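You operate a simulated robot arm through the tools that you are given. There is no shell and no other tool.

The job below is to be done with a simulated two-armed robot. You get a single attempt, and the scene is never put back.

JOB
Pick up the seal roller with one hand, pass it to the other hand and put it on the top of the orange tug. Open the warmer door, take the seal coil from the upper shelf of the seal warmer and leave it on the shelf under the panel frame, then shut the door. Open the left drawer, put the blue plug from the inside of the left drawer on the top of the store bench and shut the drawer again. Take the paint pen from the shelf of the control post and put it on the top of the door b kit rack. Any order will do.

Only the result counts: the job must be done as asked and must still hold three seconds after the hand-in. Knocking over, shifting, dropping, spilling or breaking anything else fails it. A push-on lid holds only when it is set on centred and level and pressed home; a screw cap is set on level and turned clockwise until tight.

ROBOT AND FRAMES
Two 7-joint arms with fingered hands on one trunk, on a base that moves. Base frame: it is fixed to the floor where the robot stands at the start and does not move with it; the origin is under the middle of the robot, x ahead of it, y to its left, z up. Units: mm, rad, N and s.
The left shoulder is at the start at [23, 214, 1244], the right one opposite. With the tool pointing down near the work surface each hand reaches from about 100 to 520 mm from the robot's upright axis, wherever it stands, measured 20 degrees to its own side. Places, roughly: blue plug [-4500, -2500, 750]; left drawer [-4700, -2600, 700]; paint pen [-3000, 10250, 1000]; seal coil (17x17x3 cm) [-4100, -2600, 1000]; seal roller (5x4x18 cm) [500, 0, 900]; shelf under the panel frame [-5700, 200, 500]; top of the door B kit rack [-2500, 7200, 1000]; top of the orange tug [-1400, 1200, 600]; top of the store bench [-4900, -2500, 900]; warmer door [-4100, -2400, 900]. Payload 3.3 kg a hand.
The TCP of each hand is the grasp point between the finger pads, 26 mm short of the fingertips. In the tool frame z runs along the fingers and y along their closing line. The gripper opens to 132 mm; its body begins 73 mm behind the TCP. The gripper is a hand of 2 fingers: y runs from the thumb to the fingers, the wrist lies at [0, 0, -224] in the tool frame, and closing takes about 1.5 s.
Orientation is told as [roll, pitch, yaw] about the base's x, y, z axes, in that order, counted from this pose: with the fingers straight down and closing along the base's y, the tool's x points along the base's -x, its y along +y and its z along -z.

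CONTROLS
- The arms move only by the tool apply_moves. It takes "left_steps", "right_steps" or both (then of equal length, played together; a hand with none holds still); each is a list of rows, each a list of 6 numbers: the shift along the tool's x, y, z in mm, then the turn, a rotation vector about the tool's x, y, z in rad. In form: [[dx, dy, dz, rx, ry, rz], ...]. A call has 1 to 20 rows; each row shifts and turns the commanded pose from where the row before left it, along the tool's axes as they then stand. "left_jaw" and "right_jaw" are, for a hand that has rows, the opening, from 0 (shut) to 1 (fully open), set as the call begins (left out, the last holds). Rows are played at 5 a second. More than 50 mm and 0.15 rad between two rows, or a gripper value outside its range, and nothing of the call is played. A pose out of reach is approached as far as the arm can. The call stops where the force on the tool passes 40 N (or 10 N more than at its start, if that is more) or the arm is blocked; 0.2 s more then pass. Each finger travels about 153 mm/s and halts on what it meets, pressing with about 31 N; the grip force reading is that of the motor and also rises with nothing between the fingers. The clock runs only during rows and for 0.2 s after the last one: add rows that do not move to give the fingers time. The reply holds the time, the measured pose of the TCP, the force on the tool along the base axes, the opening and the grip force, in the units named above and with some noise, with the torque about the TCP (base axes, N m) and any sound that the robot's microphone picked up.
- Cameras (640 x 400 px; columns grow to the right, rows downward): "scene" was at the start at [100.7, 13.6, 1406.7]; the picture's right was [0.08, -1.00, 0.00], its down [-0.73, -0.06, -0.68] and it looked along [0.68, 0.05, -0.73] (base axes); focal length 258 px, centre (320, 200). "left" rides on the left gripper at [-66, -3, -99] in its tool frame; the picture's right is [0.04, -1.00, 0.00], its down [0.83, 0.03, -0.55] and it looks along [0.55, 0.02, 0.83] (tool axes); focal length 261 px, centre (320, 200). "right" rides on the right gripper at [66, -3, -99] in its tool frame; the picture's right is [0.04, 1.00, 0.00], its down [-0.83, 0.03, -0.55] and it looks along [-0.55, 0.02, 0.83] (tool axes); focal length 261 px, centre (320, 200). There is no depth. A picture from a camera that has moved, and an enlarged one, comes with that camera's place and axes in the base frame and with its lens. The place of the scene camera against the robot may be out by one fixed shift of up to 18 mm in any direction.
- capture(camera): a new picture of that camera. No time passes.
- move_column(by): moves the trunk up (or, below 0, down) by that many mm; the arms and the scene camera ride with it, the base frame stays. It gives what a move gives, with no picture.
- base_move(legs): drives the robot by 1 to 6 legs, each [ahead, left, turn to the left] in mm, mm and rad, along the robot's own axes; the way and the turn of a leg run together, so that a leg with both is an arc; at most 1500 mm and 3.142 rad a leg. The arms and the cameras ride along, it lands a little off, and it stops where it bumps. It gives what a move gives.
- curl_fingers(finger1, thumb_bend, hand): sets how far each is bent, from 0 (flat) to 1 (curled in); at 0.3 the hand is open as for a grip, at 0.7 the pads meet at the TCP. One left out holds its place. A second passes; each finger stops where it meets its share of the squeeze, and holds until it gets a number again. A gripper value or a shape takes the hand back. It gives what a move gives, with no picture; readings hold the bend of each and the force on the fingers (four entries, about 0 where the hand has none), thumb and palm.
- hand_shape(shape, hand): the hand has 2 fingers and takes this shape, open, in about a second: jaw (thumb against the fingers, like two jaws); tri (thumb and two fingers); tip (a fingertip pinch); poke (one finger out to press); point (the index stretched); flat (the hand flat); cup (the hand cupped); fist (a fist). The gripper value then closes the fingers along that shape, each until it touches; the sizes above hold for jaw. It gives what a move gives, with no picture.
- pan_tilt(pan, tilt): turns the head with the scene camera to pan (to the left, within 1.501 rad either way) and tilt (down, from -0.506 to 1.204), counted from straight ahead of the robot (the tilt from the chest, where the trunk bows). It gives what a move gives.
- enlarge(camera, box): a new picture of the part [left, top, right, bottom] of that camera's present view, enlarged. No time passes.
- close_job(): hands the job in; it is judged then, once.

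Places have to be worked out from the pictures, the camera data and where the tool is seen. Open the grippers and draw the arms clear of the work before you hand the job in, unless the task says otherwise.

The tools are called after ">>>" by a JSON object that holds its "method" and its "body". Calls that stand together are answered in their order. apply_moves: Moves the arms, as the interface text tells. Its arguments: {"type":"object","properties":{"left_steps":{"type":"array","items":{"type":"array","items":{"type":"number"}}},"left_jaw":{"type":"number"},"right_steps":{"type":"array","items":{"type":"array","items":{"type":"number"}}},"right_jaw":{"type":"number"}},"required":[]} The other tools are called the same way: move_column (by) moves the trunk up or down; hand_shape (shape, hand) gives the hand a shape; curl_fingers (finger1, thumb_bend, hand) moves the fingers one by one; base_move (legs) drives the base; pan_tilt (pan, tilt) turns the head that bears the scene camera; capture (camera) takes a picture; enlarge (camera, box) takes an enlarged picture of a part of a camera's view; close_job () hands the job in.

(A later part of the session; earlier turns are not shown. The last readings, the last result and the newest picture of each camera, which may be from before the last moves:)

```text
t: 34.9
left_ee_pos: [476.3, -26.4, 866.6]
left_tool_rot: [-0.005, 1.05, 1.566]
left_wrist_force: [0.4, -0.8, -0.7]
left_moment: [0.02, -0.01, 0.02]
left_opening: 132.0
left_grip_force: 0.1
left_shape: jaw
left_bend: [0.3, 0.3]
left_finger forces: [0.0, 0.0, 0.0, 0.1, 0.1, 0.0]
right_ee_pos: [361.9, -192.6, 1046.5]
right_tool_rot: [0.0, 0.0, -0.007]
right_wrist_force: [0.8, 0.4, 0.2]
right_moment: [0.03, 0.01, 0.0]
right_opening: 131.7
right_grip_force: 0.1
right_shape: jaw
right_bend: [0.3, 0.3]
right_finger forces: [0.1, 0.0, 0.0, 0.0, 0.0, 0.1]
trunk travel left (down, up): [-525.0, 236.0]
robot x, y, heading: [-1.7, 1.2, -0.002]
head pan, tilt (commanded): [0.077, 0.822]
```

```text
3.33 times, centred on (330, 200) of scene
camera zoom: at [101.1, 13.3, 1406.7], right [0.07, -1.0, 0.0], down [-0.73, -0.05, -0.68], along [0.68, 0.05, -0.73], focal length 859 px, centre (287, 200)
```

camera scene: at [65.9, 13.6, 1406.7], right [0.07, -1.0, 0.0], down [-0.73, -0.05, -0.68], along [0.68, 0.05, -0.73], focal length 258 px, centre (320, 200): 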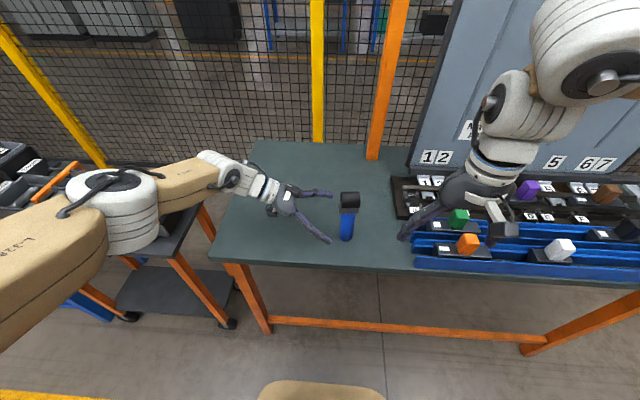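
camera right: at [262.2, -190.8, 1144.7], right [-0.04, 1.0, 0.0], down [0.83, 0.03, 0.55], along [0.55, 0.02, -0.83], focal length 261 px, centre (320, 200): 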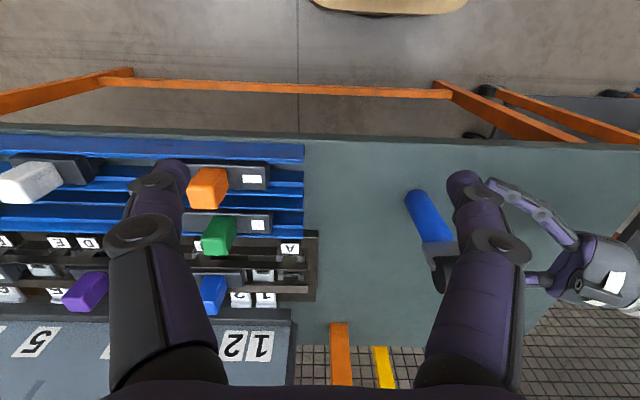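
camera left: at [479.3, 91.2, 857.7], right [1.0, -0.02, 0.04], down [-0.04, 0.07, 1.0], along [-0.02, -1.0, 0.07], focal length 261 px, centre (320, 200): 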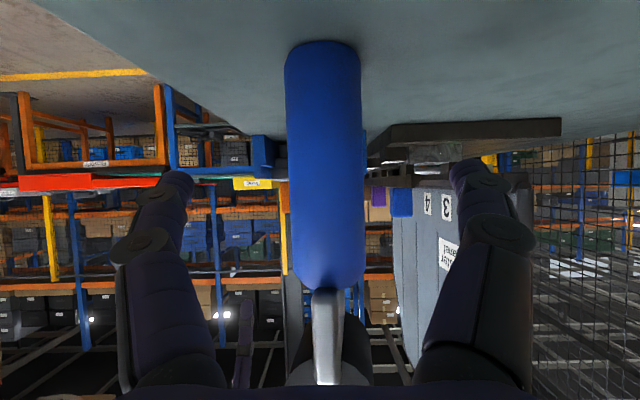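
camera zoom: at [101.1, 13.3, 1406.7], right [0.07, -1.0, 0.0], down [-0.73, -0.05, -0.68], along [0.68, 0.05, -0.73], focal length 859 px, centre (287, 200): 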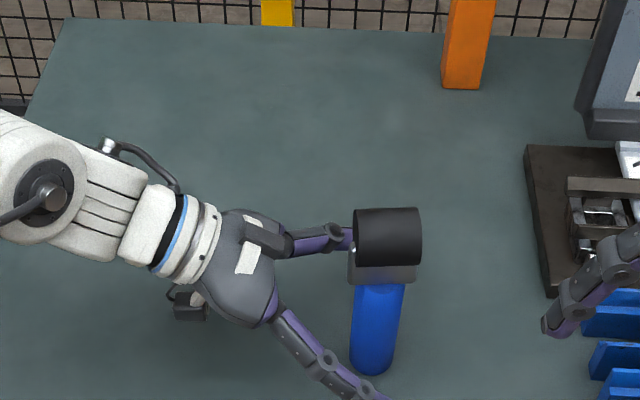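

The handle sits between the pads, about 2 mm off centre. I correct that and close the left hand on it.

>>> {"method": "apply_moves", "body": {"left_steps": [[0, -2.5, 1, 0, 0, 0], [0, 0, 0, 0, 0, 0]]}}

>>> {"method": "apply_moves", "body": {"left_steps": [[0, 0, 0, 0, 0, 0], [0, 0, 0, 0, 0, 0], [0, 0, 0, 0, 0, 0], [0, 0, 0, 0, 0, 0], [0, 0, 0, 0, 0, 0], [0, 0, 0, 0, 0, 0], [0, 0, 0, 0, 0, 0], [0, 0, 0, 0, 0, 0]], "left_jaw": 0.0}}

>>> {"method": "capture", "body": {"camera": "left"}}

>>> {"method": "enlarge", "body": {"camera": "scene", "box": [240, 140, 420, 260]}}

```text
t: 35.5
left_ee_pos: [479.5, -27.9, 864.1]
left_tool_rot: [-0.004, 1.051, 1.564]
left_wrist_force: [0.8, 0.2, 0.4]
left_moment: [0.03, -0.02, -0.01]
left_opening: 131.6
left_grip_force: 0.1
left_shape: jaw
left_bend: [0.3, 0.3]
left_finger forces: [0.1, 0.0, 0.0, 0.0, 0.1, 0.0]
right_ee_pos: [360.8, -190.6, 1046.9]
right_tool_rot: [-0.001, -0.002, -0.006]
right_wrist_force: [0.1, -0.5, 0.0]
right_moment: [-0.02, 0.0, 0.03]
right_opening: 131.6
right_grip_force: 0.1
right_shape: jaw
right_bend: [0.3, 0.3]
right_finger forces: [0.1, 0.1, 0.0, 0.0, 0.0, 0.0]
trunk travel left (down, up): [-525.0, 236.0]
robot x, y, heading: [3.9, -5.0, -0.003]
head pan, tilt (commanded): [0.077, 0.822]
```

```text
t: 37.3
left_ee_pos: [478.7, -27.0, 865.4]
left_tool_rot: [-0.005, 1.051, 1.566]
left_wrist_force: [0.3, -1.0, -0.4]
left_moment: [-0.06, -0.01, -0.02]
left_opening: 25.8
left_grip_force: 31.5
left_shape: jaw
left_bend: [0.73, 0.71]
left_finger forces: [24.5, 0.1, 0.0, 0.1, 26.5, 0.1]
right_ee_pos: [361.6, -191.7, 1045.9]
right_tool_rot: [0.001, 0.001, -0.004]
right_wrist_force: [-0.1, 1.1, -0.2]
right_moment: [-0.03, 0.0, 0.01]
right_opening: 131.9
right_grip_force: 0.1
right_shape: jaw
right_bend: [0.3, 0.3]
right_finger forces: [0.1, 0.0, 0.0, 0.1, 0.1, 0.0]
trunk travel left (down, up): [-525.0, 236.0]
robot x, y, heading: [2.2, -2.2, -0.004]
head pan, tilt (commanded): [0.077, 0.822]
```

```text
taken
camera left: at [482.4, 89.9, 857.1], right [1.0, -0.02, 0.04], down [-0.04, 0.07, 1.0], along [-0.02, -1.0, 0.06], focal length 261 px, centre (320, 200)
```

left: 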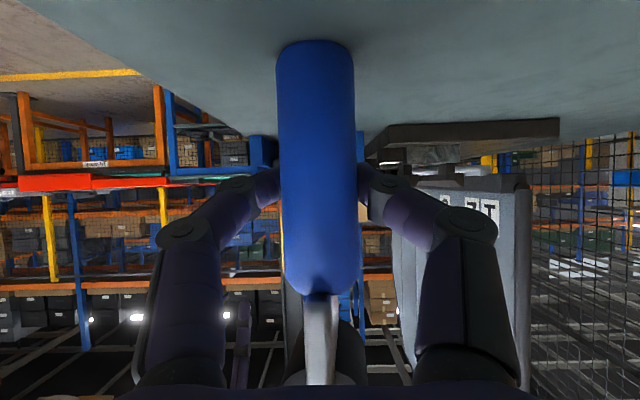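

```text
3.33 times, centred on (330, 200) of scene
camera zoom: at [101.2, 12.8, 1406.7], right [0.07, -1.0, 0.0], down [-0.73, -0.05, -0.68], along [0.68, 0.05, -0.73], focal length 859 px, centre (287, 200)
```

zoom: 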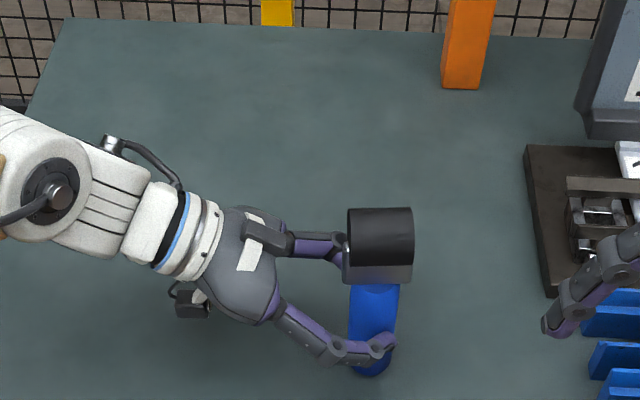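

The grip holds at 31 N around the handle. I lift straight up 60 mm and check that the roller comes along.

>>> {"method": "apply_moves", "body": {"left_steps": [[8.7, 0, -5, 0, 0, 0], [17.3, 0, -10, 0, 0, 0], [17.3, 0, -10, 0, 0, 0], [8.7, 0, -5, 0, 0, 0], [0, 0, 0, 0, 0, 0]]}}

>>> {"method": "capture", "body": {"camera": "left"}}

>>> {"method": "capture", "body": {"camera": "scene"}}

>>> {"method": "capture", "body": {"camera": "right"}}

```text
t: 38.5
left_ee_pos: [480.1, -28.2, 925.5]
left_tool_rot: [-0.006, 1.051, 1.565]
left_wrist_force: [0.7, 0.5, -1.8]
left_moment: [0.02, 0.01, -0.01]
left_opening: 25.8
left_grip_force: 30.2
left_shape: jaw
left_bend: [0.73, 0.71]
left_finger forces: [24.2, 0.1, 0.0, 0.0, 26.3, 0.1]
right_ee_pos: [361.4, -191.7, 1045.7]
right_tool_rot: [0.001, -0.001, -0.005]
right_wrist_force: [0.5, 0.0, -1.0]
right_moment: [0.01, -0.03, 0.02]
right_opening: 131.7
right_grip_force: 0.1
right_shape: jaw
right_bend: [0.3, 0.3]
right_finger forces: [0.0, 0.0, 0.0, 0.1, 0.1, 0.0]
trunk travel left (down, up): [-525.0, 236.0]
robot x, y, heading: [3.6, -2.0, 0.002]
head pan, tilt (commanded): [0.077, 0.822]
```

```text
taken
camera left: at [483.5, 89.1, 917.4], right [1.0, -0.02, 0.04], down [-0.04, 0.07, 1.0], along [-0.02, -1.0, 0.06], focal length 261 px, centre (320, 200)
```

left: 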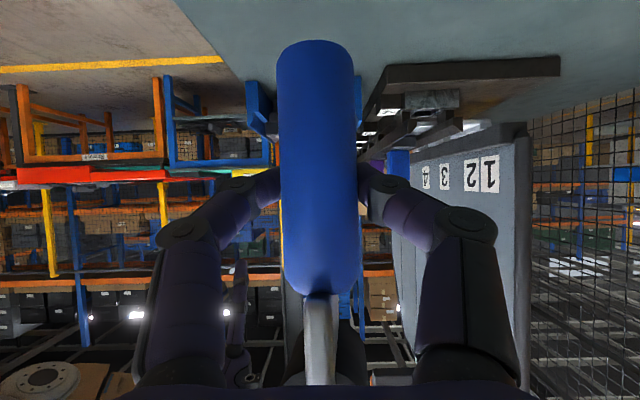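

```text
taken
camera scene: at [101.4, 12.9, 1406.7], right [0.07, -1.0, 0.0], down [-0.73, -0.05, -0.68], along [0.68, 0.05, -0.73], focal length 258 px, centre (320, 200)
```

scene: 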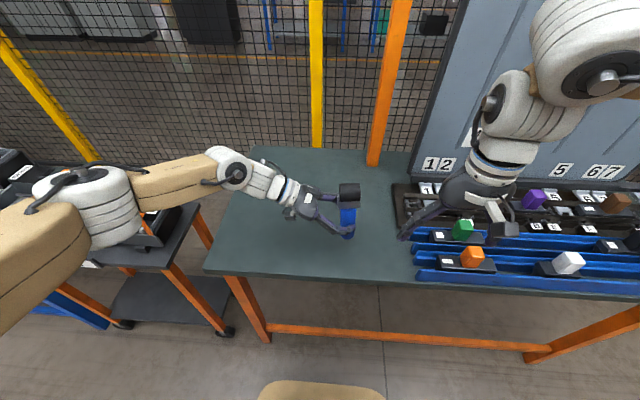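

```text
taken
camera right: at [297.5, -191.7, 1144.5], right [-0.04, 1.0, 0.0], down [0.83, 0.03, 0.55], along [0.55, 0.02, -0.83], focal length 261 px, centre (320, 200)
```

right: 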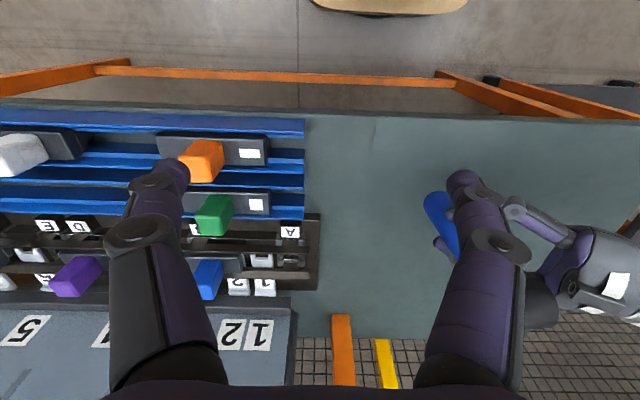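

The roller is lifted and steady. Now I raise the right hand and yaw it 90° so it closes along x with its camera on the right side, away from the left hand.

>>> {"method": "apply_moves", "body": {"right_steps": [[0, 0, -40, 0, 0, 0], [0, 0, -40, 0, 0, 0], [0, 0, 0, 0, 0, -0.15], [0, 0, 0, 0, 0, -0.15], [0, 0, 0, 0, 0, -0.15], [0, 0, 0, 0, 0, -0.15], [0, 0, 0, 0, 0, -0.15], [0, 0, 0, 0, 0, -0.15], [0, 0, 0, 0, 0, -0.15], [0, 0, 0, 0, 0, -0.15], [0, 0, 0, 0, 0, -0.15], [0, 0, 0, 0, 0, -0.15], [0, 0, 0, 0, 0, -0.076], [0, 0, 0, 0, 0, 0]], "right_jaw": 1.0}}

>>> {"method": "capture", "body": {"camera": "right"}}

>>> {"method": "capture", "body": {"camera": "scene"}}

```text
t: 41.5
left_ee_pos: [480.1, -28.2, 925.4]
left_tool_rot: [-0.006, 1.05, 1.567]
left_wrist_force: [0.1, -1.1, -1.9]
left_moment: [0.04, -0.01, 0.02]
left_opening: 25.6
left_grip_force: 31.4
left_shape: jaw
left_bend: [0.73, 0.71]
left_finger forces: [24.2, 0.0, 0.1, 0.1, 26.3, 0.0]
right_ee_pos: [361.4, -191.6, 1126.3]
right_tool_rot: [-0.001, -0.001, 1.572]
right_wrist_force: [0.0, -0.2, 0.9]
right_moment: [0.0, -0.02, 0.01]
right_opening: 131.9
right_grip_force: 0.0
right_shape: jaw
right_bend: [0.3, 0.3]
right_finger forces: [0.0, 0.0, 0.0, 0.1, 0.0, 0.0]
trunk travel left (down, up): [-525.0, 236.0]
robot x, y, heading: [-2.0, 0.4, -0.005]
head pan, tilt (commanded): [0.077, 0.822]
```

```text
taken
camera right: at [365.7, -254.4, 1224.3], right [-1.0, -0.04, 0.0], down [-0.03, 0.83, 0.55], along [-0.02, 0.55, -0.83], focal length 261 px, centre (320, 200)
```

right: 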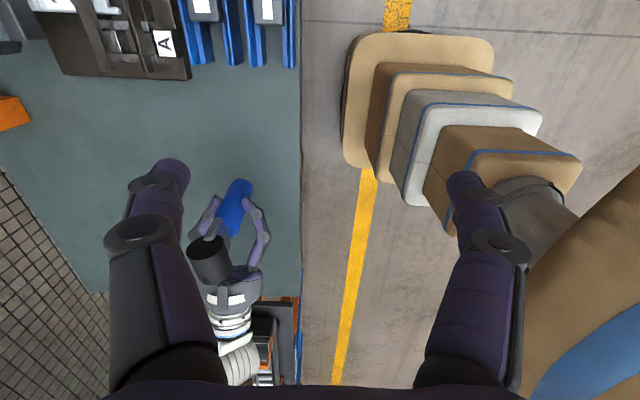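

```text
taken
camera scene: at [101.3, 13.0, 1406.7], right [0.07, -1.0, 0.0], down [-0.73, -0.05, -0.68], along [0.68, 0.05, -0.73], focal length 258 px, centre (320, 200)
```

scene: 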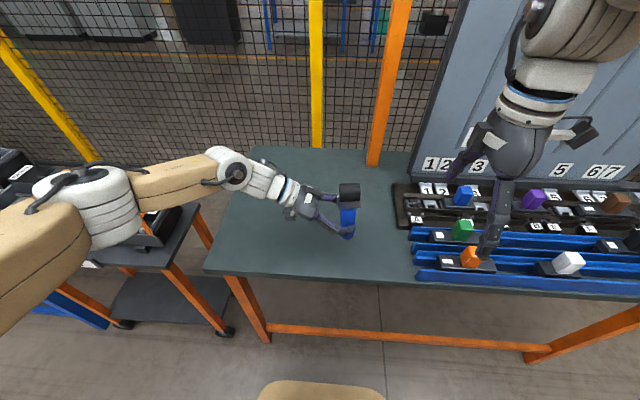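

The right hand is yawed and free. I carry it over the roller at z ≈ 1126, well above its top.

>>> {"method": "apply_moves", "body": {"right_steps": [[-32.5, -23.7, 0, 0, 0, 0], [-32.5, -23.7, 0, 0, 0, 0], [-32.5, -23.7, 0, 0, 0, 0], [-32.5, -23.7, 0, 0, 0, 0], [-32.5, -23.7, 0, 0, 0, 0], [0, 0, 0, 0, 0, 0]]}}

>>> {"method": "capture", "body": {"camera": "right"}}

>>> {"method": "capture", "body": {"camera": "scene"}}

>>> {"method": "capture", "body": {"camera": "left"}}

```text
t: 43.1
left_ee_pos: [480.1, -28.6, 925.0]
left_tool_rot: [-0.003, 1.048, 1.567]
left_wrist_force: [0.0, -0.5, -2.2]
left_moment: [0.01, 0.03, 0.0]
left_opening: 25.5
left_grip_force: 30.8
left_shape: jaw
left_bend: [0.73, 0.71]
left_finger forces: [24.2, 0.1, 0.0, 0.1, 26.2, 0.0]
right_ee_pos: [490.9, -74.6, 1137.8]
right_tool_rot: [0.007, -0.078, 1.465]
right_wrist_force: [-0.3, -0.4, 0.2]
right_moment: [0.01, -0.03, 0.0]
right_opening: 131.6
right_grip_force: 0.0
right_shape: jaw
right_bend: [0.3, 0.3]
right_finger forces: [0.0, 0.0, 0.0, 0.0, 0.1, 0.0]
right hand out of reach, approached as far as the arm can: row 5
trunk travel left (down, up): [-525.0, 236.0]
robot x, y, heading: [-0.2, 1.0, -0.0]
head pan, tilt (commanded): [0.077, 0.822]
stopped in row 6 (right hand): the arm was blocked; the commanded pose is now the measured one
```

```text
taken
camera right: at [488.3, -145.4, 1230.9], right [-1.0, 0.06, 0.0], down [0.05, 0.79, 0.62], along [0.04, 0.62, -0.79], focal length 261 px, centre (320, 200)
```

right: 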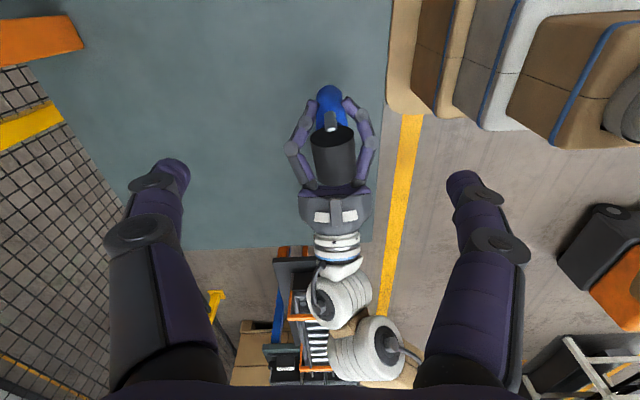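

```text
taken
camera scene: at [101.4, 12.6, 1406.7], right [0.07, -1.0, 0.0], down [-0.73, -0.05, -0.68], along [0.68, 0.05, -0.73], focal length 258 px, centre (320, 200)
```

scene: 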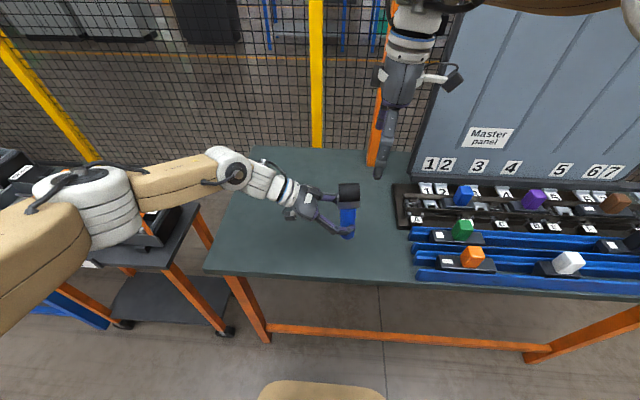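

```text
taken
camera left: at [483.4, 89.1, 917.0], right [1.0, -0.02, 0.04], down [-0.04, 0.06, 1.0], along [-0.02, -1.0, 0.06], focal length 261 px, centre (320, 200)
```

left: 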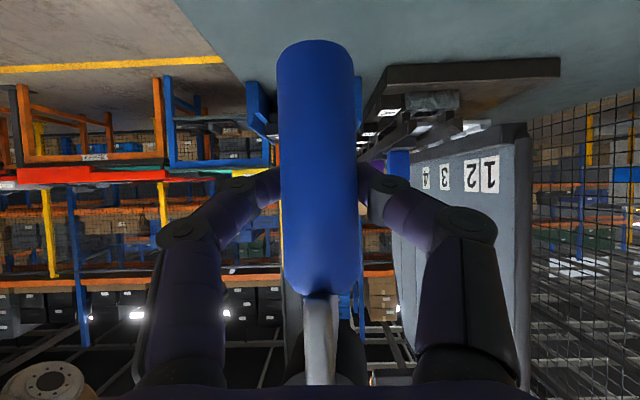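

The right arm was blocked high and far out, so the handover spot should be nearer. I draw both hands 90 mm back toward me, levelling the right hand again on the way.

>>> {"method": "apply_moves", "body": {"left_steps": [[0, 18, 0, 0, 0, 0], [0, 18, 0, 0, 0, 0], [0, 18, 0, 0, 0, 0], [0, 18, 0, 0, 0, 0], [0, 18, 0, 0, 0, 0], [0, 0, 0, 0, 0, 0]], "right_steps": [[18, 18, 6, 0, 0.039, -0.053], [18, 18, 6, 0, 0.039, -0.053], [15, 18, 6, 0, 0, 0], [15, 18, 6, 0, 0, 0], [10, 18, 6, 0, 0, 0], [0, 0, 0, 0, 0, 0]]}}

>>> {"method": "capture", "body": {"camera": "scene"}}

>>> {"method": "capture", "body": {"camera": "right"}}

```text
t: 44.5
left_ee_pos: [392.2, -25.8, 923.2]
left_tool_rot: [-0.003, 1.052, 1.567]
left_wrist_force: [0.0, -0.4, -2.1]
left_moment: [0.01, -0.01, 0.02]
left_opening: 25.3
left_grip_force: 31.2
left_shape: jaw
left_bend: [0.73, 0.71]
left_finger forces: [24.3, 0.1, 0.0, 0.0, 26.3, 0.0]
right_ee_pos: [397.9, -147.2, 1105.4]
right_tool_rot: [-0.001, 0.003, 1.58]
right_wrist_force: [0.7, 0.4, 0.1]
right_moment: [0.01, -0.04, -0.01]
right_opening: 131.8
right_grip_force: 0.1
right_shape: jaw
right_bend: [0.3, 0.3]
right_finger forces: [0.0, 0.0, 0.0, 0.1, 0.0, 0.0]
trunk travel left (down, up): [-525.0, 236.0]
robot x, y, heading: [0.5, -2.1, -0.007]
head pan, tilt (commanded): [0.077, 0.822]
```

```text
taken
camera scene: at [101.6, 13.4, 1406.7], right [0.07, -1.0, 0.0], down [-0.73, -0.05, -0.68], along [0.68, 0.05, -0.73], focal length 258 px, centre (320, 200)
```

scene: 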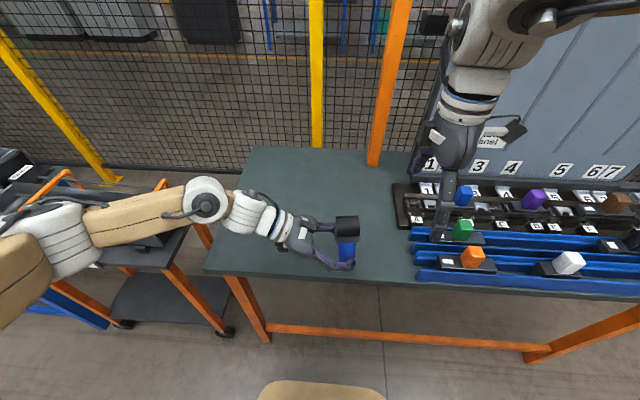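

```text
taken
camera right: at [402.9, -208.3, 1203.5], right [-1.0, -0.05, 0.0], down [-0.04, 0.83, 0.55], along [-0.03, 0.55, -0.83], focal length 261 px, centre (320, 200)
```

right: 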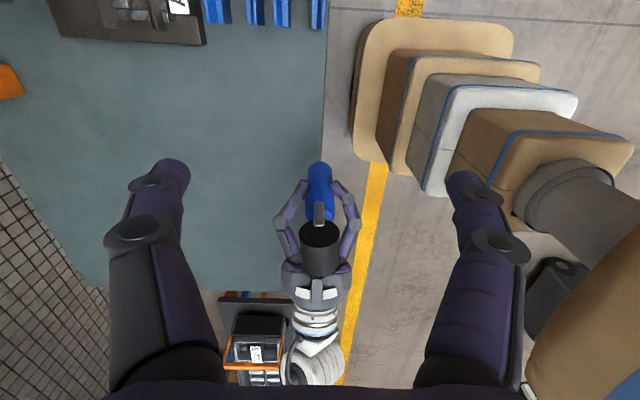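

The roller's centre should now be near (392, -27, 1011). I bring the right hand over it at z 1105 and check alignment.

>>> {"method": "apply_moves", "body": {"right_steps": [[-30, 1.2, 0, 0, 0, 0], [-30, 1.2, 0, 0, 0, 0], [-30, 1.2, 0, 0, 0, 0], [-29, 1, 0, 0, 0, 0], [0, 0, 0, 0, 0, 0]]}}

>>> {"method": "capture", "body": {"camera": "scene"}}

>>> {"method": "capture", "body": {"camera": "right"}}

```text
t: 45.7
left_ee_pos: [392.6, -26.6, 922.7]
left_tool_rot: [-0.007, 1.049, 1.567]
left_wrist_force: [-0.5, -0.2, -2.7]
left_moment: [-0.02, -0.02, -0.02]
left_opening: 25.7
left_grip_force: 31.0
left_shape: jaw
left_bend: [0.73, 0.71]
left_finger forces: [24.3, 0.0, 0.0, 0.0, 26.1, 0.0]
right_ee_pos: [392.2, -26.8, 1104.1]
right_tool_rot: [0.001, 0.002, 1.579]
right_wrist_force: [0.0, 0.2, -0.6]
right_moment: [0.04, -0.01, 0.03]
right_opening: 131.7
right_grip_force: 0.0
right_shape: jaw
right_bend: [0.3, 0.3]
right_finger forces: [0.0, 0.1, 0.1, 0.1, 0.0, 0.0]
trunk travel left (down, up): [-525.0, 236.0]
robot x, y, heading: [1.7, -2.8, -0.005]
head pan, tilt (commanded): [0.077, 0.822]
```

```text
taken
camera scene: at [101.3, 12.6, 1406.7], right [0.07, -1.0, 0.0], down [-0.73, -0.05, -0.68], along [0.68, 0.05, -0.73], focal length 258 px, centre (320, 200)
```

scene: 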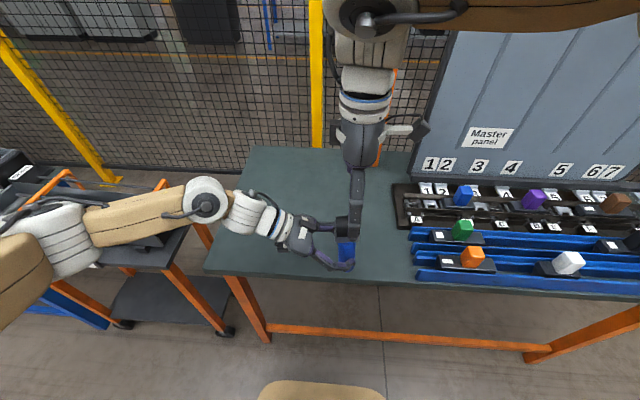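

```text
taken
camera right: at [397.1, -89.5, 1203.2], right [-1.0, -0.05, 0.0], down [-0.04, 0.83, 0.55], along [-0.03, 0.55, -0.83], focal length 261 px, centre (320, 200)
```

right: 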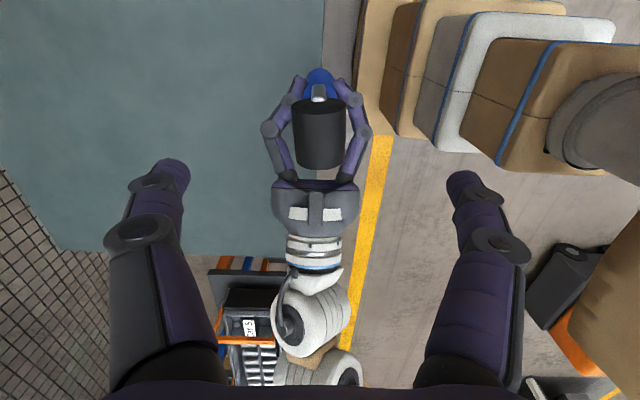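

The roller's top is centred below the right hand at about (393, -30). I lower the right hand so its pads flank the roller.

>>> {"method": "apply_moves", "body": {"right_steps": [[1, 0, 25, 0, 0, 0], [1, 0, 25, 0, 0, 0], [0, 0, 20, 0, 0, 0], [0, 0, 20, 0, 0, 0], [0, 0, 0, 0, 0, 0]]}}

>>> {"method": "capture", "body": {"camera": "right"}}

>>> {"method": "enlarge", "body": {"camera": "scene", "box": [250, 160, 430, 280]}}

>>> {"method": "capture", "body": {"camera": "left"}}

```text
t: 46.9
left_ee_pos: [393.3, -24.7, 923.5]
left_tool_rot: [-0.005, 1.051, 1.567]
left_wrist_force: [0.2, -0.2, -2.6]
left_moment: [0.01, 0.0, 0.0]
left_opening: 25.1
left_grip_force: 31.2
left_shape: jaw
left_bend: [0.73, 0.71]
left_finger forces: [24.3, 0.0, 0.0, 0.1, 25.9, 0.0]
right_ee_pos: [392.0, -29.3, 1017.7]
right_tool_rot: [0.001, 0.001, 1.578]
right_wrist_force: [0.8, -0.7, -0.5]
right_moment: [-0.01, 0.02, -0.02]
right_opening: 132.1
right_grip_force: 0.0
right_shape: jaw
right_bend: [0.3, 0.3]
right_finger forces: [0.0, 0.0, 0.0, 0.0, 0.0, 0.1]
trunk travel left (down, up): [-525.0, 236.0]
robot x, y, heading: [1.6, 0.6, -0.005]
head pan, tilt (commanded): [0.077, 0.822]
```

```text
taken
camera right: at [397.1, -91.3, 1115.4], right [-1.0, -0.05, 0.0], down [-0.04, 0.83, 0.55], along [-0.03, 0.55, -0.83], focal length 261 px, centre (320, 200)
```

right: 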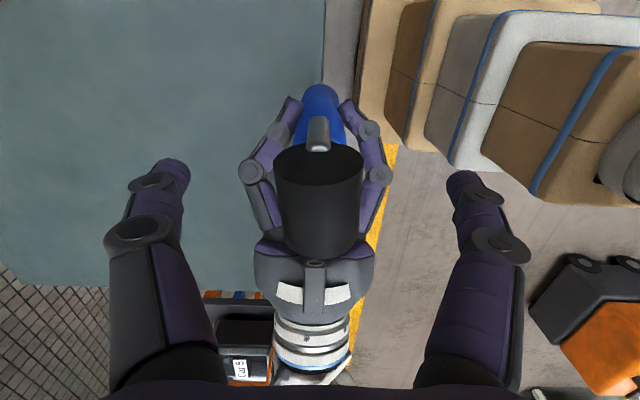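

```text
3.33 times, centred on (340, 220) of scene
camera zoom: at [101.1, 13.2, 1406.8], right [0.07, -1.0, 0.0], down [-0.73, -0.05, -0.68], along [0.68, 0.05, -0.73], focal length 859 px, centre (253, 133)
```

zoom: 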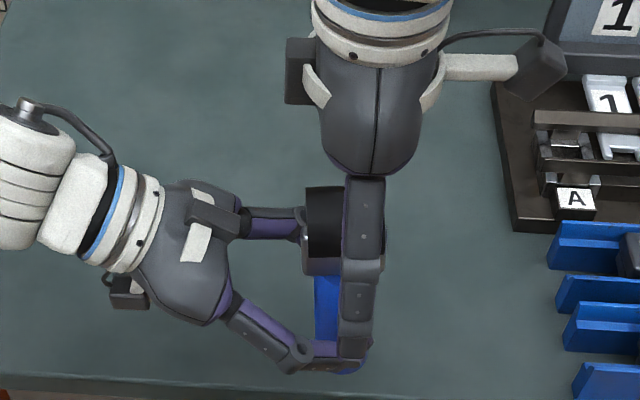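

```text
taken
camera left: at [395.4, 91.3, 915.0], right [1.0, -0.02, 0.04], down [-0.04, 0.07, 1.0], along [-0.02, -1.0, 0.06], focal length 261 px, centre (320, 200)
```

left: 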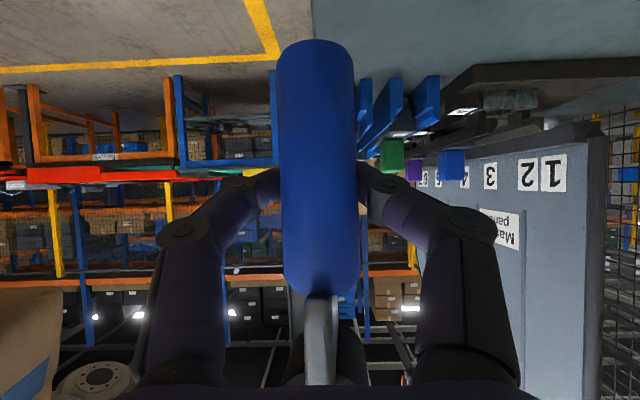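

The pads flank the roller, which is about 2 mm off in x. I correct this and close the right hand on the roller while the left still holds the handle.

>>> {"method": "apply_moves", "body": {"right_steps": [[1.5, -2.3, 4, 0, 0, 0], [0, 0, 0, 0, 0, 0]]}}

>>> {"method": "apply_moves", "body": {"right_steps": [[0, 0, 0, 0, 0, 0], [0, 0, 0, 0, 0, 0], [0, 0, 0, 0, 0, 0], [0, 0, 0, 0, 0, 0], [0, 0, 0, 0, 0, 0], [0, 0, 0, 0, 0, 0], [0, 0, 0, 0, 0, 0], [0, 0, 0, 0, 0, 0]], "right_jaw": 0.0}}

>>> {"method": "capture", "body": {"camera": "right"}}

>>> {"method": "enlarge", "body": {"camera": "scene", "box": [250, 160, 430, 280]}}

```text
t: 47.5
left_ee_pos: [392.7, -25.8, 923.1]
left_tool_rot: [-0.006, 1.051, 1.566]
left_wrist_force: [-0.3, 0.0, -2.3]
left_moment: [0.0, 0.0, 0.01]
left_opening: 25.4
left_grip_force: 30.6
left_shape: jaw
left_bend: [0.73, 0.71]
left_finger forces: [24.2, 0.1, 0.0, 0.0, 26.0, 0.1]
right_ee_pos: [393.4, -28.7, 1012.0]
right_tool_rot: [0.002, 0.004, 1.579]
right_wrist_force: [0.0, 0.0, -0.3]
right_moment: [0.01, 0.01, 0.01]
right_opening: 131.9
right_grip_force: 0.1
right_shape: jaw
right_bend: [0.3, 0.3]
right_finger forces: [0.1, 0.0, 0.0, 0.0, 0.0, 0.0]
trunk travel left (down, up): [-525.0, 236.0]
robot x, y, heading: [1.5, 0.4, -0.003]
head pan, tilt (commanded): [0.077, 0.822]
```

```text
t: 49.3
left_ee_pos: [392.8, -26.4, 923.1]
left_tool_rot: [-0.007, 1.051, 1.566]
left_wrist_force: [0.2, 2.5, 15.0]
left_moment: [-0.18, -0.06, 0.01]
left_opening: 25.6
left_grip_force: 31.0
left_shape: jaw
left_bend: [0.74, 0.71]
left_finger forces: [25.8, 0.0, 0.0, 0.0, 28.4, 0.1]
right_ee_pos: [394.3, -30.0, 1012.2]
right_tool_rot: [0.0, 0.004, 1.578]
right_wrist_force: [0.6, -1.4, -12.7]
right_moment: [0.01, 0.04, 0.03]
right_opening: 20.9
right_grip_force: 30.7
right_shape: jaw
right_bend: [0.73, 0.73]
right_finger forces: [27.3, 0.1, 0.0, 0.0, 28.5, 0.0]
trunk travel left (down, up): [-525.0, 236.0]
robot x, y, heading: [-0.3, 2.6, -0.004]
head pan, tilt (commanded): [0.077, 0.822]
```

```text
taken
camera right: at [398.9, -93.1, 1110.1], right [-1.0, -0.05, 0.0], down [-0.04, 0.83, 0.55], along [-0.03, 0.55, -0.83], focal length 261 px, centre (320, 200)
```

right: 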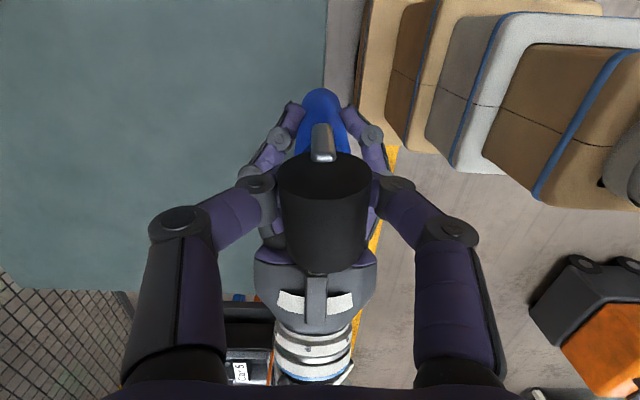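

```text
3.33 times, centred on (340, 220) of scene
camera zoom: at [101.3, 13.1, 1406.7], right [0.07, -1.0, 0.0], down [-0.73, -0.05, -0.68], along [0.68, 0.05, -0.73], focal length 859 px, centre (253, 133)
```

zoom: 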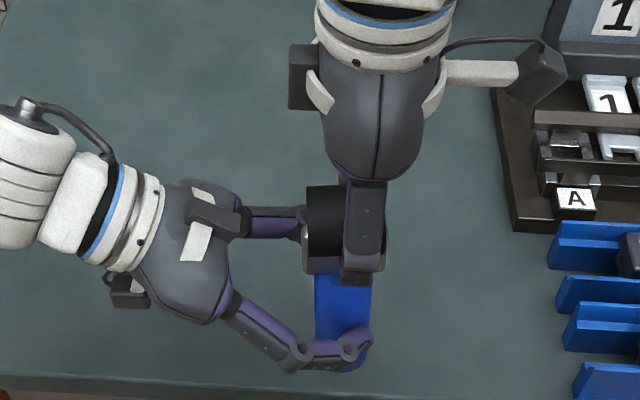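

Both hands hold it, but the forces (right -13 N, left +15 N in z) show the right fingertips curl under the roller and squeeze it upward. I open the right hand partly, raise it 9 mm and close again for a more balanced grip.

>>> {"method": "apply_moves", "body": {"right_steps": [[0, 0, 0, 0, 0, 0], [0, 0, 0, 0, 0, 0], [0, 0, 0, 0, 0, 0], [0, 0, -4.5, 0, 0, 0], [0, 0, -4.5, 0, 0, 0], [0, 0, 0, 0, 0, 0]], "right_jaw": 0.7}}

>>> {"method": "apply_moves", "body": {"right_steps": [[0, 0, 0, 0, 0, 0], [0, 0, 0, 0, 0, 0], [0, 0, 0, 0, 0, 0], [0, 0, 0, 0, 0, 0], [0, 0, 0, 0, 0, 0], [0, 0, 0, 0, 0, 0], [0, 0, 0, 0, 0, 0]], "right_jaw": 0.0}}

>>> {"method": "capture", "body": {"camera": "right"}}

```text
t: 50.7
left_ee_pos: [392.9, -26.9, 923.9]
left_tool_rot: [-0.004, 1.052, 1.568]
left_wrist_force: [0.7, -0.1, -0.9]
left_moment: [-0.02, 0.02, 0.01]
left_opening: 26.0
left_grip_force: 30.9
left_shape: jaw
left_bend: [0.74, 0.71]
left_finger forces: [26.2, 0.1, 0.0, 0.0, 28.3, 0.0]
right_ee_pos: [393.9, -29.2, 1022.1]
right_tool_rot: [-0.001, 0.002, 1.577]
right_wrist_force: [0.6, -0.5, -0.3]
right_moment: [-0.02, 0.02, 0.0]
right_opening: 92.1
right_grip_force: 0.0
right_shape: jaw
right_bend: [0.68, 0.56]
right_finger forces: [0.0, 0.1, 0.0, 0.0, 0.0, 0.1]
trunk travel left (down, up): [-525.0, 236.0]
robot x, y, heading: [0.9, -2.7, -0.006]
head pan, tilt (commanded): [0.077, 0.822]
```

```text
t: 52.3
left_ee_pos: [392.7, -26.7, 924.0]
left_tool_rot: [-0.004, 1.051, 1.564]
left_wrist_force: [0.6, 0.6, 5.1]
left_moment: [-0.06, 0.02, 0.0]
left_opening: 25.7
left_grip_force: 30.0
left_shape: jaw
left_bend: [0.74, 0.71]
left_finger forces: [26.1, 0.0, 0.1, 0.0, 28.5, 0.1]
right_ee_pos: [393.7, -29.7, 1020.8]
right_tool_rot: [0.001, 0.001, 1.576]
right_wrist_force: [0.3, 0.4, -4.6]
right_moment: [-0.01, -0.02, 0.06]
right_opening: 30.4
right_grip_force: 31.5
right_shape: jaw
right_bend: [0.73, 0.7]
right_finger forces: [28.3, 0.1, 0.0, 0.1, 27.9, 0.0]
trunk travel left (down, up): [-525.0, 236.0]
robot x, y, heading: [3.9, -1.8, -0.001]
head pan, tilt (commanded): [0.077, 0.822]
```

```text
taken
camera right: at [398.8, -92.2, 1120.2], right [-1.0, -0.05, 0.0], down [-0.04, 0.83, 0.55], along [-0.03, 0.55, -0.83], focal length 261 px, centre (320, 200)
```

right: 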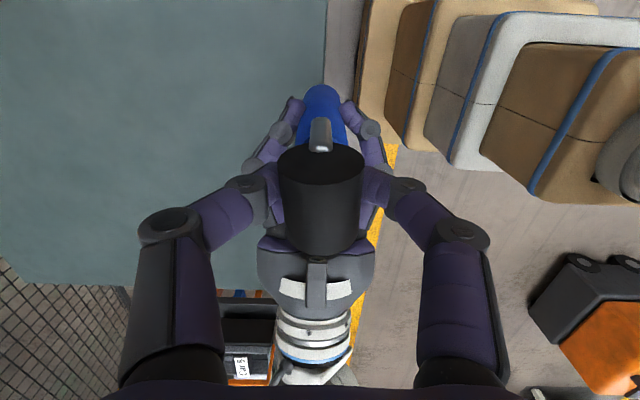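

The z forces are now small (≈5 N), so the right grip is balanced. I open the left hand fully and see whether the roller stays in the right.

>>> {"method": "apply_moves", "body": {"left_steps": [[0, 0, 0, 0, 0, 0], [0, 0, 0, 0, 0, 0], [0, 0, 0, 0, 0, 0], [0, 0, 0, 0, 0, 0], [0, 0, 0, 0, 0, 0]], "left_jaw": 1.0}}

>>> {"method": "capture", "body": {"camera": "left"}}

>>> {"method": "capture", "body": {"camera": "right"}}

```text
t: 53.5
left_ee_pos: [393.4, -25.6, 922.5]
left_tool_rot: [-0.005, 1.051, 1.565]
left_wrist_force: [-0.5, 0.3, -0.5]
left_moment: [0.0, 0.0, 0.01]
left_opening: 131.9
left_grip_force: 0.1
left_shape: jaw
left_bend: [0.3, 0.3]
left_finger forces: [0.1, 0.0, 0.1, 0.1, 0.0, 0.0]
right_ee_pos: [394.2, -31.1, 1022.1]
right_tool_rot: [0.0, 0.002, 1.579]
right_wrist_force: [-0.6, 0.5, -1.3]
right_moment: [0.0, 0.02, 0.03]
right_opening: 30.1
right_grip_force: 31.0
right_shape: jaw
right_bend: [0.73, 0.7]
right_finger forces: [28.2, 0.1, 0.1, 0.1, 27.7, 0.0]
trunk travel left (down, up): [-525.0, 236.0]
robot x, y, heading: [-2.9, -2.2, -0.004]
head pan, tilt (commanded): [0.077, 0.822]
```

```text
taken
camera left: at [395.6, 91.2, 915.0], right [1.0, -0.02, 0.04], down [-0.04, 0.07, 1.0], along [-0.02, -1.0, 0.06], focal length 261 px, centre (320, 200)
```

left: 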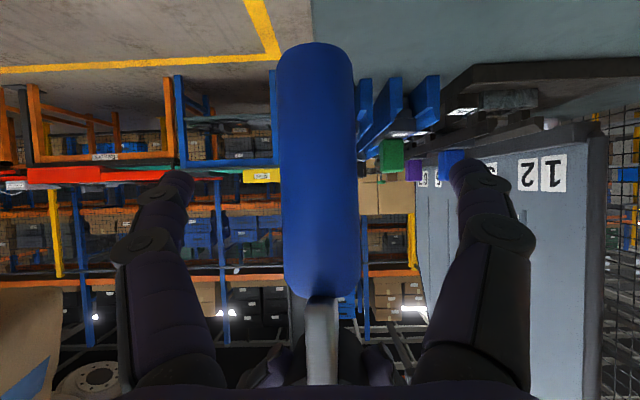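

```text
taken
camera right: at [398.8, -92.2, 1120.2], right [-1.0, -0.05, 0.0], down [-0.04, 0.83, 0.55], along [-0.03, 0.55, -0.83], focal length 261 px, centre (320, 200)
```

right: 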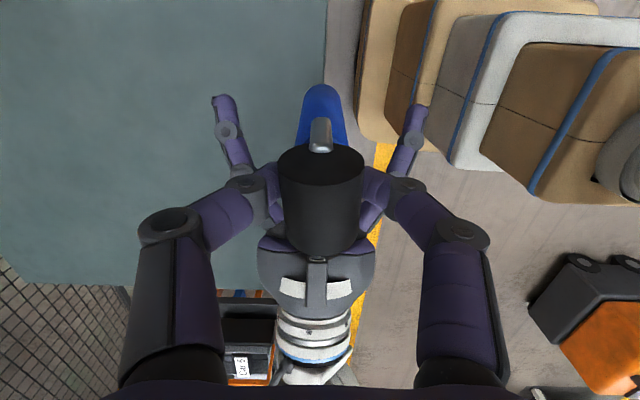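

The right hand holds the roller alone. I withdraw the left hand along its own axis, then fold it to point down.

>>> {"method": "apply_moves", "body": {"left_steps": [[0, 0, -20, 0, 0, 0], [0, 0, -25, 0, 0, 0], [0, 0, -25, 0, 0, 0], [0, 0, -30, 0, 0, 0], [0, 0, -30, 0, 0, 0], [0, 0, -30, 0, 0, 0], [0, 0, 0, 0, -0.15, 0], [0, 0, 0, 0, -0.15, 0], [0, 0, 0, 0, -0.15, 0], [0, 0, 0, 0, -0.15, 0], [0, 0, 0, 0, -0.15, 0], [0, 0, 0, 0, -0.15, 0], [0, 0, 0, 0, -0.15, 0], [0, 0, 0, 0, 0, 0]]}}

>>> {"method": "pan_tilt", "body": {"pan": 1.4, "tilt": 0.4}}

>>> {"method": "capture", "body": {"camera": "scene"}}

```text
t: 56.5
left_ee_pos: [389.4, 112.0, 1007.0]
left_tool_rot: [-0.004, 0.001, 1.572]
left_wrist_force: [0.1, 0.4, 0.0]
left_moment: [-0.01, -0.01, -0.03]
left_opening: 132.1
left_grip_force: 0.1
left_shape: jaw
left_bend: [0.3, 0.3]
left_finger forces: [0.0, 0.0, 0.1, 0.0, 0.1, 0.0]
right_ee_pos: [395.0, -28.3, 1021.1]
right_tool_rot: [0.001, 0.004, 1.578]
right_wrist_force: [0.5, -0.5, -0.5]
right_moment: [-0.02, -0.01, -0.01]
right_opening: 30.2
right_grip_force: 31.0
right_shape: jaw
right_bend: [0.73, 0.7]
right_finger forces: [28.2, 0.0, 0.1, 0.0, 27.6, 0.0]
trunk travel left (down, up): [-525.0, 236.0]
robot x, y, heading: [1.6, -1.0, -0.004]
head pan, tilt (commanded): [0.077, 0.822]
```

```text
t: 58.0
left_ee_pos: [389.6, 110.5, 1004.7]
left_tool_rot: [-0.001, -0.001, 1.571]
left_wrist_force: [0.1, -0.2, 0.1]
left_moment: [-0.02, 0.0, -0.04]
left_opening: 131.9
left_grip_force: 0.0
left_shape: jaw
left_bend: [0.3, 0.3]
left_finger forces: [0.1, 0.0, 0.1, 0.1, 0.0, 0.0]
right_ee_pos: [394.0, -30.2, 1022.7]
right_tool_rot: [0.001, 0.002, 1.578]
right_wrist_force: [0.5, 0.3, -0.4]
right_moment: [-0.02, -0.02, -0.03]
right_opening: 30.1
right_grip_force: 30.8
right_shape: jaw
right_bend: [0.73, 0.7]
right_finger forces: [28.2, 0.0, 0.0, 0.1, 27.8, 0.0]
trunk travel left (down, up): [-525.0, 236.0]
robot x, y, heading: [2.6, -2.1, -0.004]
head pan, tilt (commanded): [1.4, 0.4]
```

```text
taken
camera scene: at [38.2, 98.5, 1443.7], right [0.98, -0.17, 0.0], down [-0.07, -0.38, -0.92], along [0.16, 0.91, -0.39], focal length 258 px, centre (320, 200)
```

scene: 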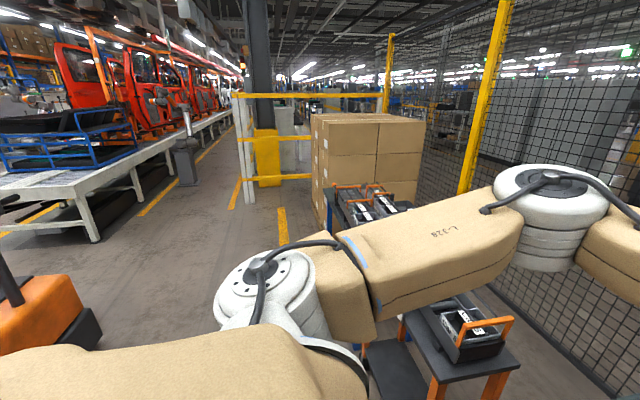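

The roller hangs safely from the right hand. I move the left hand a bit outward and look around left and right before backing away from the table.

>>> {"method": "apply_moves", "body": {"left_steps": [[-30, 0, 0, 0, 0, 0], [-30, 0, 0, 0, 0, 0], [-20, 0, 0, 0, 0, 0]]}}

>>> {"method": "pan_tilt", "body": {"pan": 1.5, "tilt": 0.6}}

>>> {"method": "capture", "body": {"camera": "scene"}}

>>> {"method": "pan_tilt", "body": {"pan": -1.5, "tilt": 0.6}}

>>> {"method": "capture", "body": {"camera": "scene"}}

```text
t: 58.8
left_ee_pos: [389.0, 191.3, 1004.3]
left_tool_rot: [-0.002, 0.002, 1.571]
left_wrist_force: [-0.6, -0.2, -0.1]
left_moment: [-0.01, -0.02, -0.02]
left_opening: 131.8
left_grip_force: 0.1
left_shape: jaw
left_bend: [0.3, 0.3]
left_finger forces: [0.0, 0.0, 0.0, 0.0, 0.0, 0.0]
right_ee_pos: [394.1, -28.8, 1021.4]
right_tool_rot: [0.001, 0.004, 1.578]
right_wrist_force: [0.3, 0.7, 0.5]
right_moment: [-0.02, -0.02, -0.03]
right_opening: 30.1
right_grip_force: 31.0
right_shape: jaw
right_bend: [0.73, 0.7]
right_finger forces: [28.2, 0.0, 0.0, 0.0, 27.7, 0.1]
trunk travel left (down, up): [-525.0, 236.0]
robot x, y, heading: [2.0, -0.2, -0.006]
head pan, tilt (commanded): [1.4, 0.4]
```

```text
t: 59.5
left_ee_pos: [389.5, 189.1, 1003.6]
left_tool_rot: [-0.003, -0.001, 1.571]
left_wrist_force: [0.4, 0.7, 0.9]
left_moment: [-0.02, 0.02, -0.01]
left_opening: 132.2
left_grip_force: 0.1
left_shape: jaw
left_bend: [0.3, 0.3]
left_finger forces: [0.0, 0.0, 0.0, 0.1, 0.1, 0.0]
right_ee_pos: [394.2, -29.4, 1020.8]
right_tool_rot: [0.001, 0.001, 1.58]
right_wrist_force: [-0.5, -0.4, -0.4]
right_moment: [0.0, 0.0, 0.01]
right_opening: 30.3
right_grip_force: 31.0
right_shape: jaw
right_bend: [0.73, 0.7]
right_finger forces: [28.1, 0.0, 0.1, 0.0, 27.7, 0.0]
trunk travel left (down, up): [-525.0, 236.0]
robot x, y, heading: [1.5, -2.8, -0.003]
head pan, tilt (commanded): [1.499, 0.6]
```

```text
taken
camera scene: at [28.6, 95.6, 1425.5], right [1.0, -0.08, 0.0], down [-0.04, -0.56, -0.83], along [0.06, 0.82, -0.56], focal length 258 px, centre (320, 200)
```

scene: 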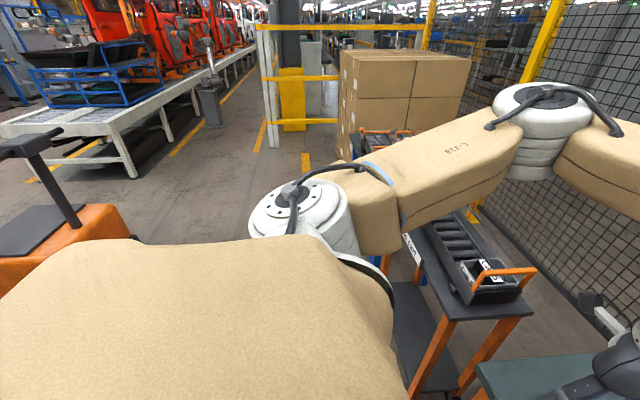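

```text
t: 62.1
left_ee_pos: [390.0, 188.6, 1004.2]
left_tool_rot: [-0.001, 0.001, 1.57]
left_wrist_force: [0.3, -0.5, 0.6]
left_moment: [-0.01, -0.01, -0.01]
left_opening: 131.7
left_grip_force: 0.1
left_shape: jaw
left_bend: [0.3, 0.3]
left_finger forces: [0.1, 0.0, 0.0, 0.1, 0.0, 0.1]
right_ee_pos: [392.9, -28.6, 1022.4]
right_tool_rot: [0.0, 0.003, 1.577]
right_wrist_force: [0.2, -0.2, 0.0]
right_moment: [0.01, 0.04, 0.02]
right_opening: 30.3
right_grip_force: 31.0
right_shape: jaw
right_bend: [0.73, 0.7]
right_finger forces: [28.2, 0.0, 0.0, 0.1, 27.6, 0.1]
trunk travel left (down, up): [-525.0, 236.0]
robot x, y, heading: [-1.4, -3.9, -0.006]
head pan, tilt (commanded): [-1.499, 0.6]
```

```text
taken
camera scene: at [27.9, -80.8, 1425.5], right [-1.0, -0.07, 0.0], down [-0.04, 0.56, -0.83], along [0.06, -0.82, -0.56], focal length 258 px, centre (320, 200)
```

scene: 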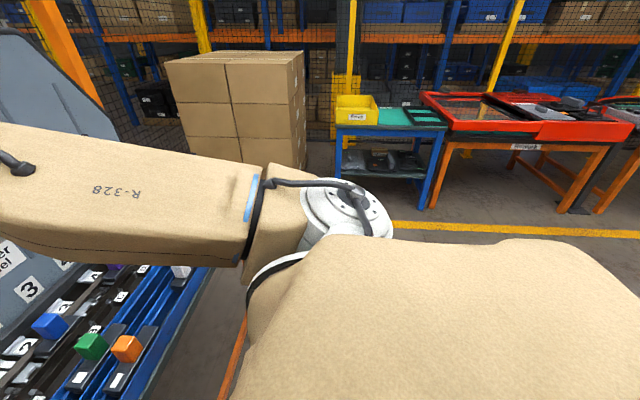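

The tug (orange, with a steering column) lies behind to the left. I back off the table and turn left toward it, then look.

>>> {"method": "base_move", "body": {"legs": [[-450, 0, 0], [0, 0, 2.2]]}}

>>> {"method": "pan_tilt", "body": {"pan": 0.0, "tilt": 0.6}}

>>> {"method": "capture", "body": {"camera": "scene"}}

```text
t: 70.0
left_ee_pos: [-842.6, 217.2, 1004.8]
left_tool_rot: [-0.001, -0.001, -2.547]
left_wrist_force: [1.1, 0.0, 0.6]
left_moment: [0.0, 0.04, 0.02]
left_opening: 131.9
left_grip_force: 0.1
left_shape: jaw
left_bend: [0.3, 0.3]
left_finger forces: [0.1, 0.0, 0.0, 0.1, 0.0, 0.1]
right_ee_pos: [-664.9, 343.2, 1021.8]
right_tool_rot: [0.0, 0.001, -2.541]
right_wrist_force: [0.8, -0.4, 0.0]
right_moment: [0.01, -0.01, -0.02]
right_opening: 29.7
right_grip_force: 31.3
right_shape: jaw
right_bend: [0.73, 0.7]
right_finger forces: [27.6, 0.0, 0.1, 0.0, 27.2, 0.0]
trunk travel left (down, up): [-525.0, 236.0]
robot x, y, heading: [-471.0, 2.0, 2.161]
head pan, tilt (commanded): [-1.499, 0.6]
```

```text
t: 71.7
left_ee_pos: [-843.5, 217.3, 1004.0]
left_tool_rot: [-0.003, 0.0, -2.546]
left_wrist_force: [-0.1, 0.0, 1.3]
left_moment: [-0.01, -0.01, 0.01]
left_opening: 131.4
left_grip_force: 0.0
left_shape: jaw
left_bend: [0.3, 0.3]
left_finger forces: [0.0, 0.1, 0.1, 0.1, 0.0, 0.1]
right_ee_pos: [-664.7, 343.3, 1022.3]
right_tool_rot: [0.0, 0.001, -2.541]
right_wrist_force: [0.0, 0.2, -0.1]
right_moment: [-0.01, 0.03, 0.01]
right_opening: 29.9
right_grip_force: 31.3
right_shape: jaw
right_bend: [0.73, 0.7]
right_finger forces: [27.6, 0.0, 0.0, 0.0, 27.3, 0.1]
trunk travel left (down, up): [-525.0, 236.0]
robot x, y, heading: [-470.5, 3.0, 2.162]
head pan, tilt (commanded): [0.0, 0.6]
```

```text
taken
camera scene: at [-519.2, 95.0, 1425.4], right [0.83, 0.56, 0.0], down [0.31, -0.47, -0.82], along [-0.46, 0.69, -0.57], focal length 258 px, centre (320, 200)
```

scene: 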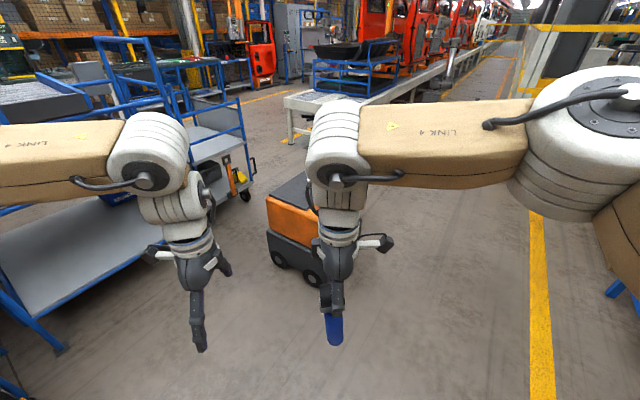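

The tug is ahead, mostly behind the right arm. I enlarge that part of the view.

>>> {"method": "enlarge", "body": {"camera": "scene", "box": [230, 150, 390, 300]}}

>>> {"method": "capture", "body": {"camera": "right"}}

```text
2.67 times, centred on (310, 225) of scene
camera zoom: at [-519.2, 95.0, 1425.4], right [0.83, 0.56, 0.0], down [0.31, -0.47, -0.82], along [-0.46, 0.69, -0.57], focal length 688 px, centre (347, 133)
```

zoom: 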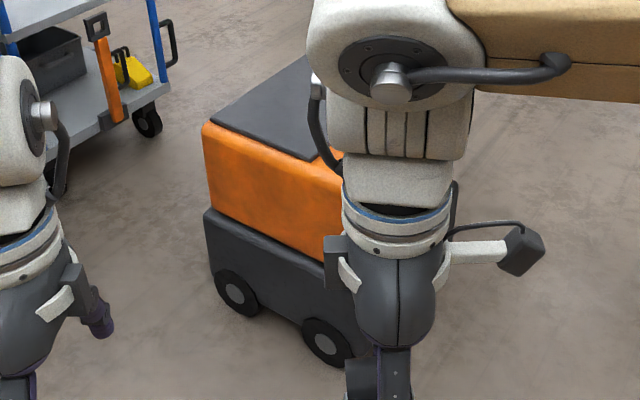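

```text
taken
camera right: at [-610.2, 385.5, 1120.2], right [0.6, -0.8, 0.0], down [-0.67, -0.5, 0.55], along [-0.44, -0.33, -0.83], focal length 261 px, centre (320, 200)
```

right: 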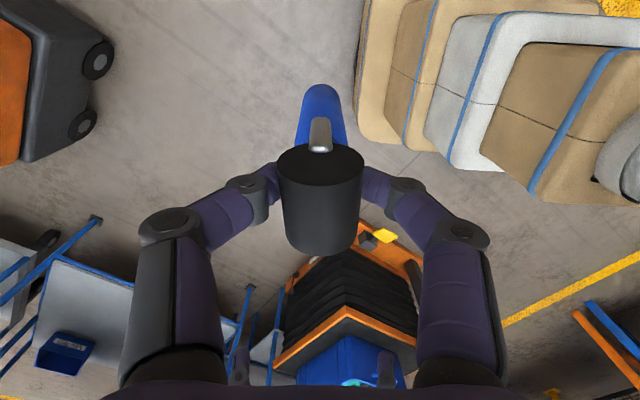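

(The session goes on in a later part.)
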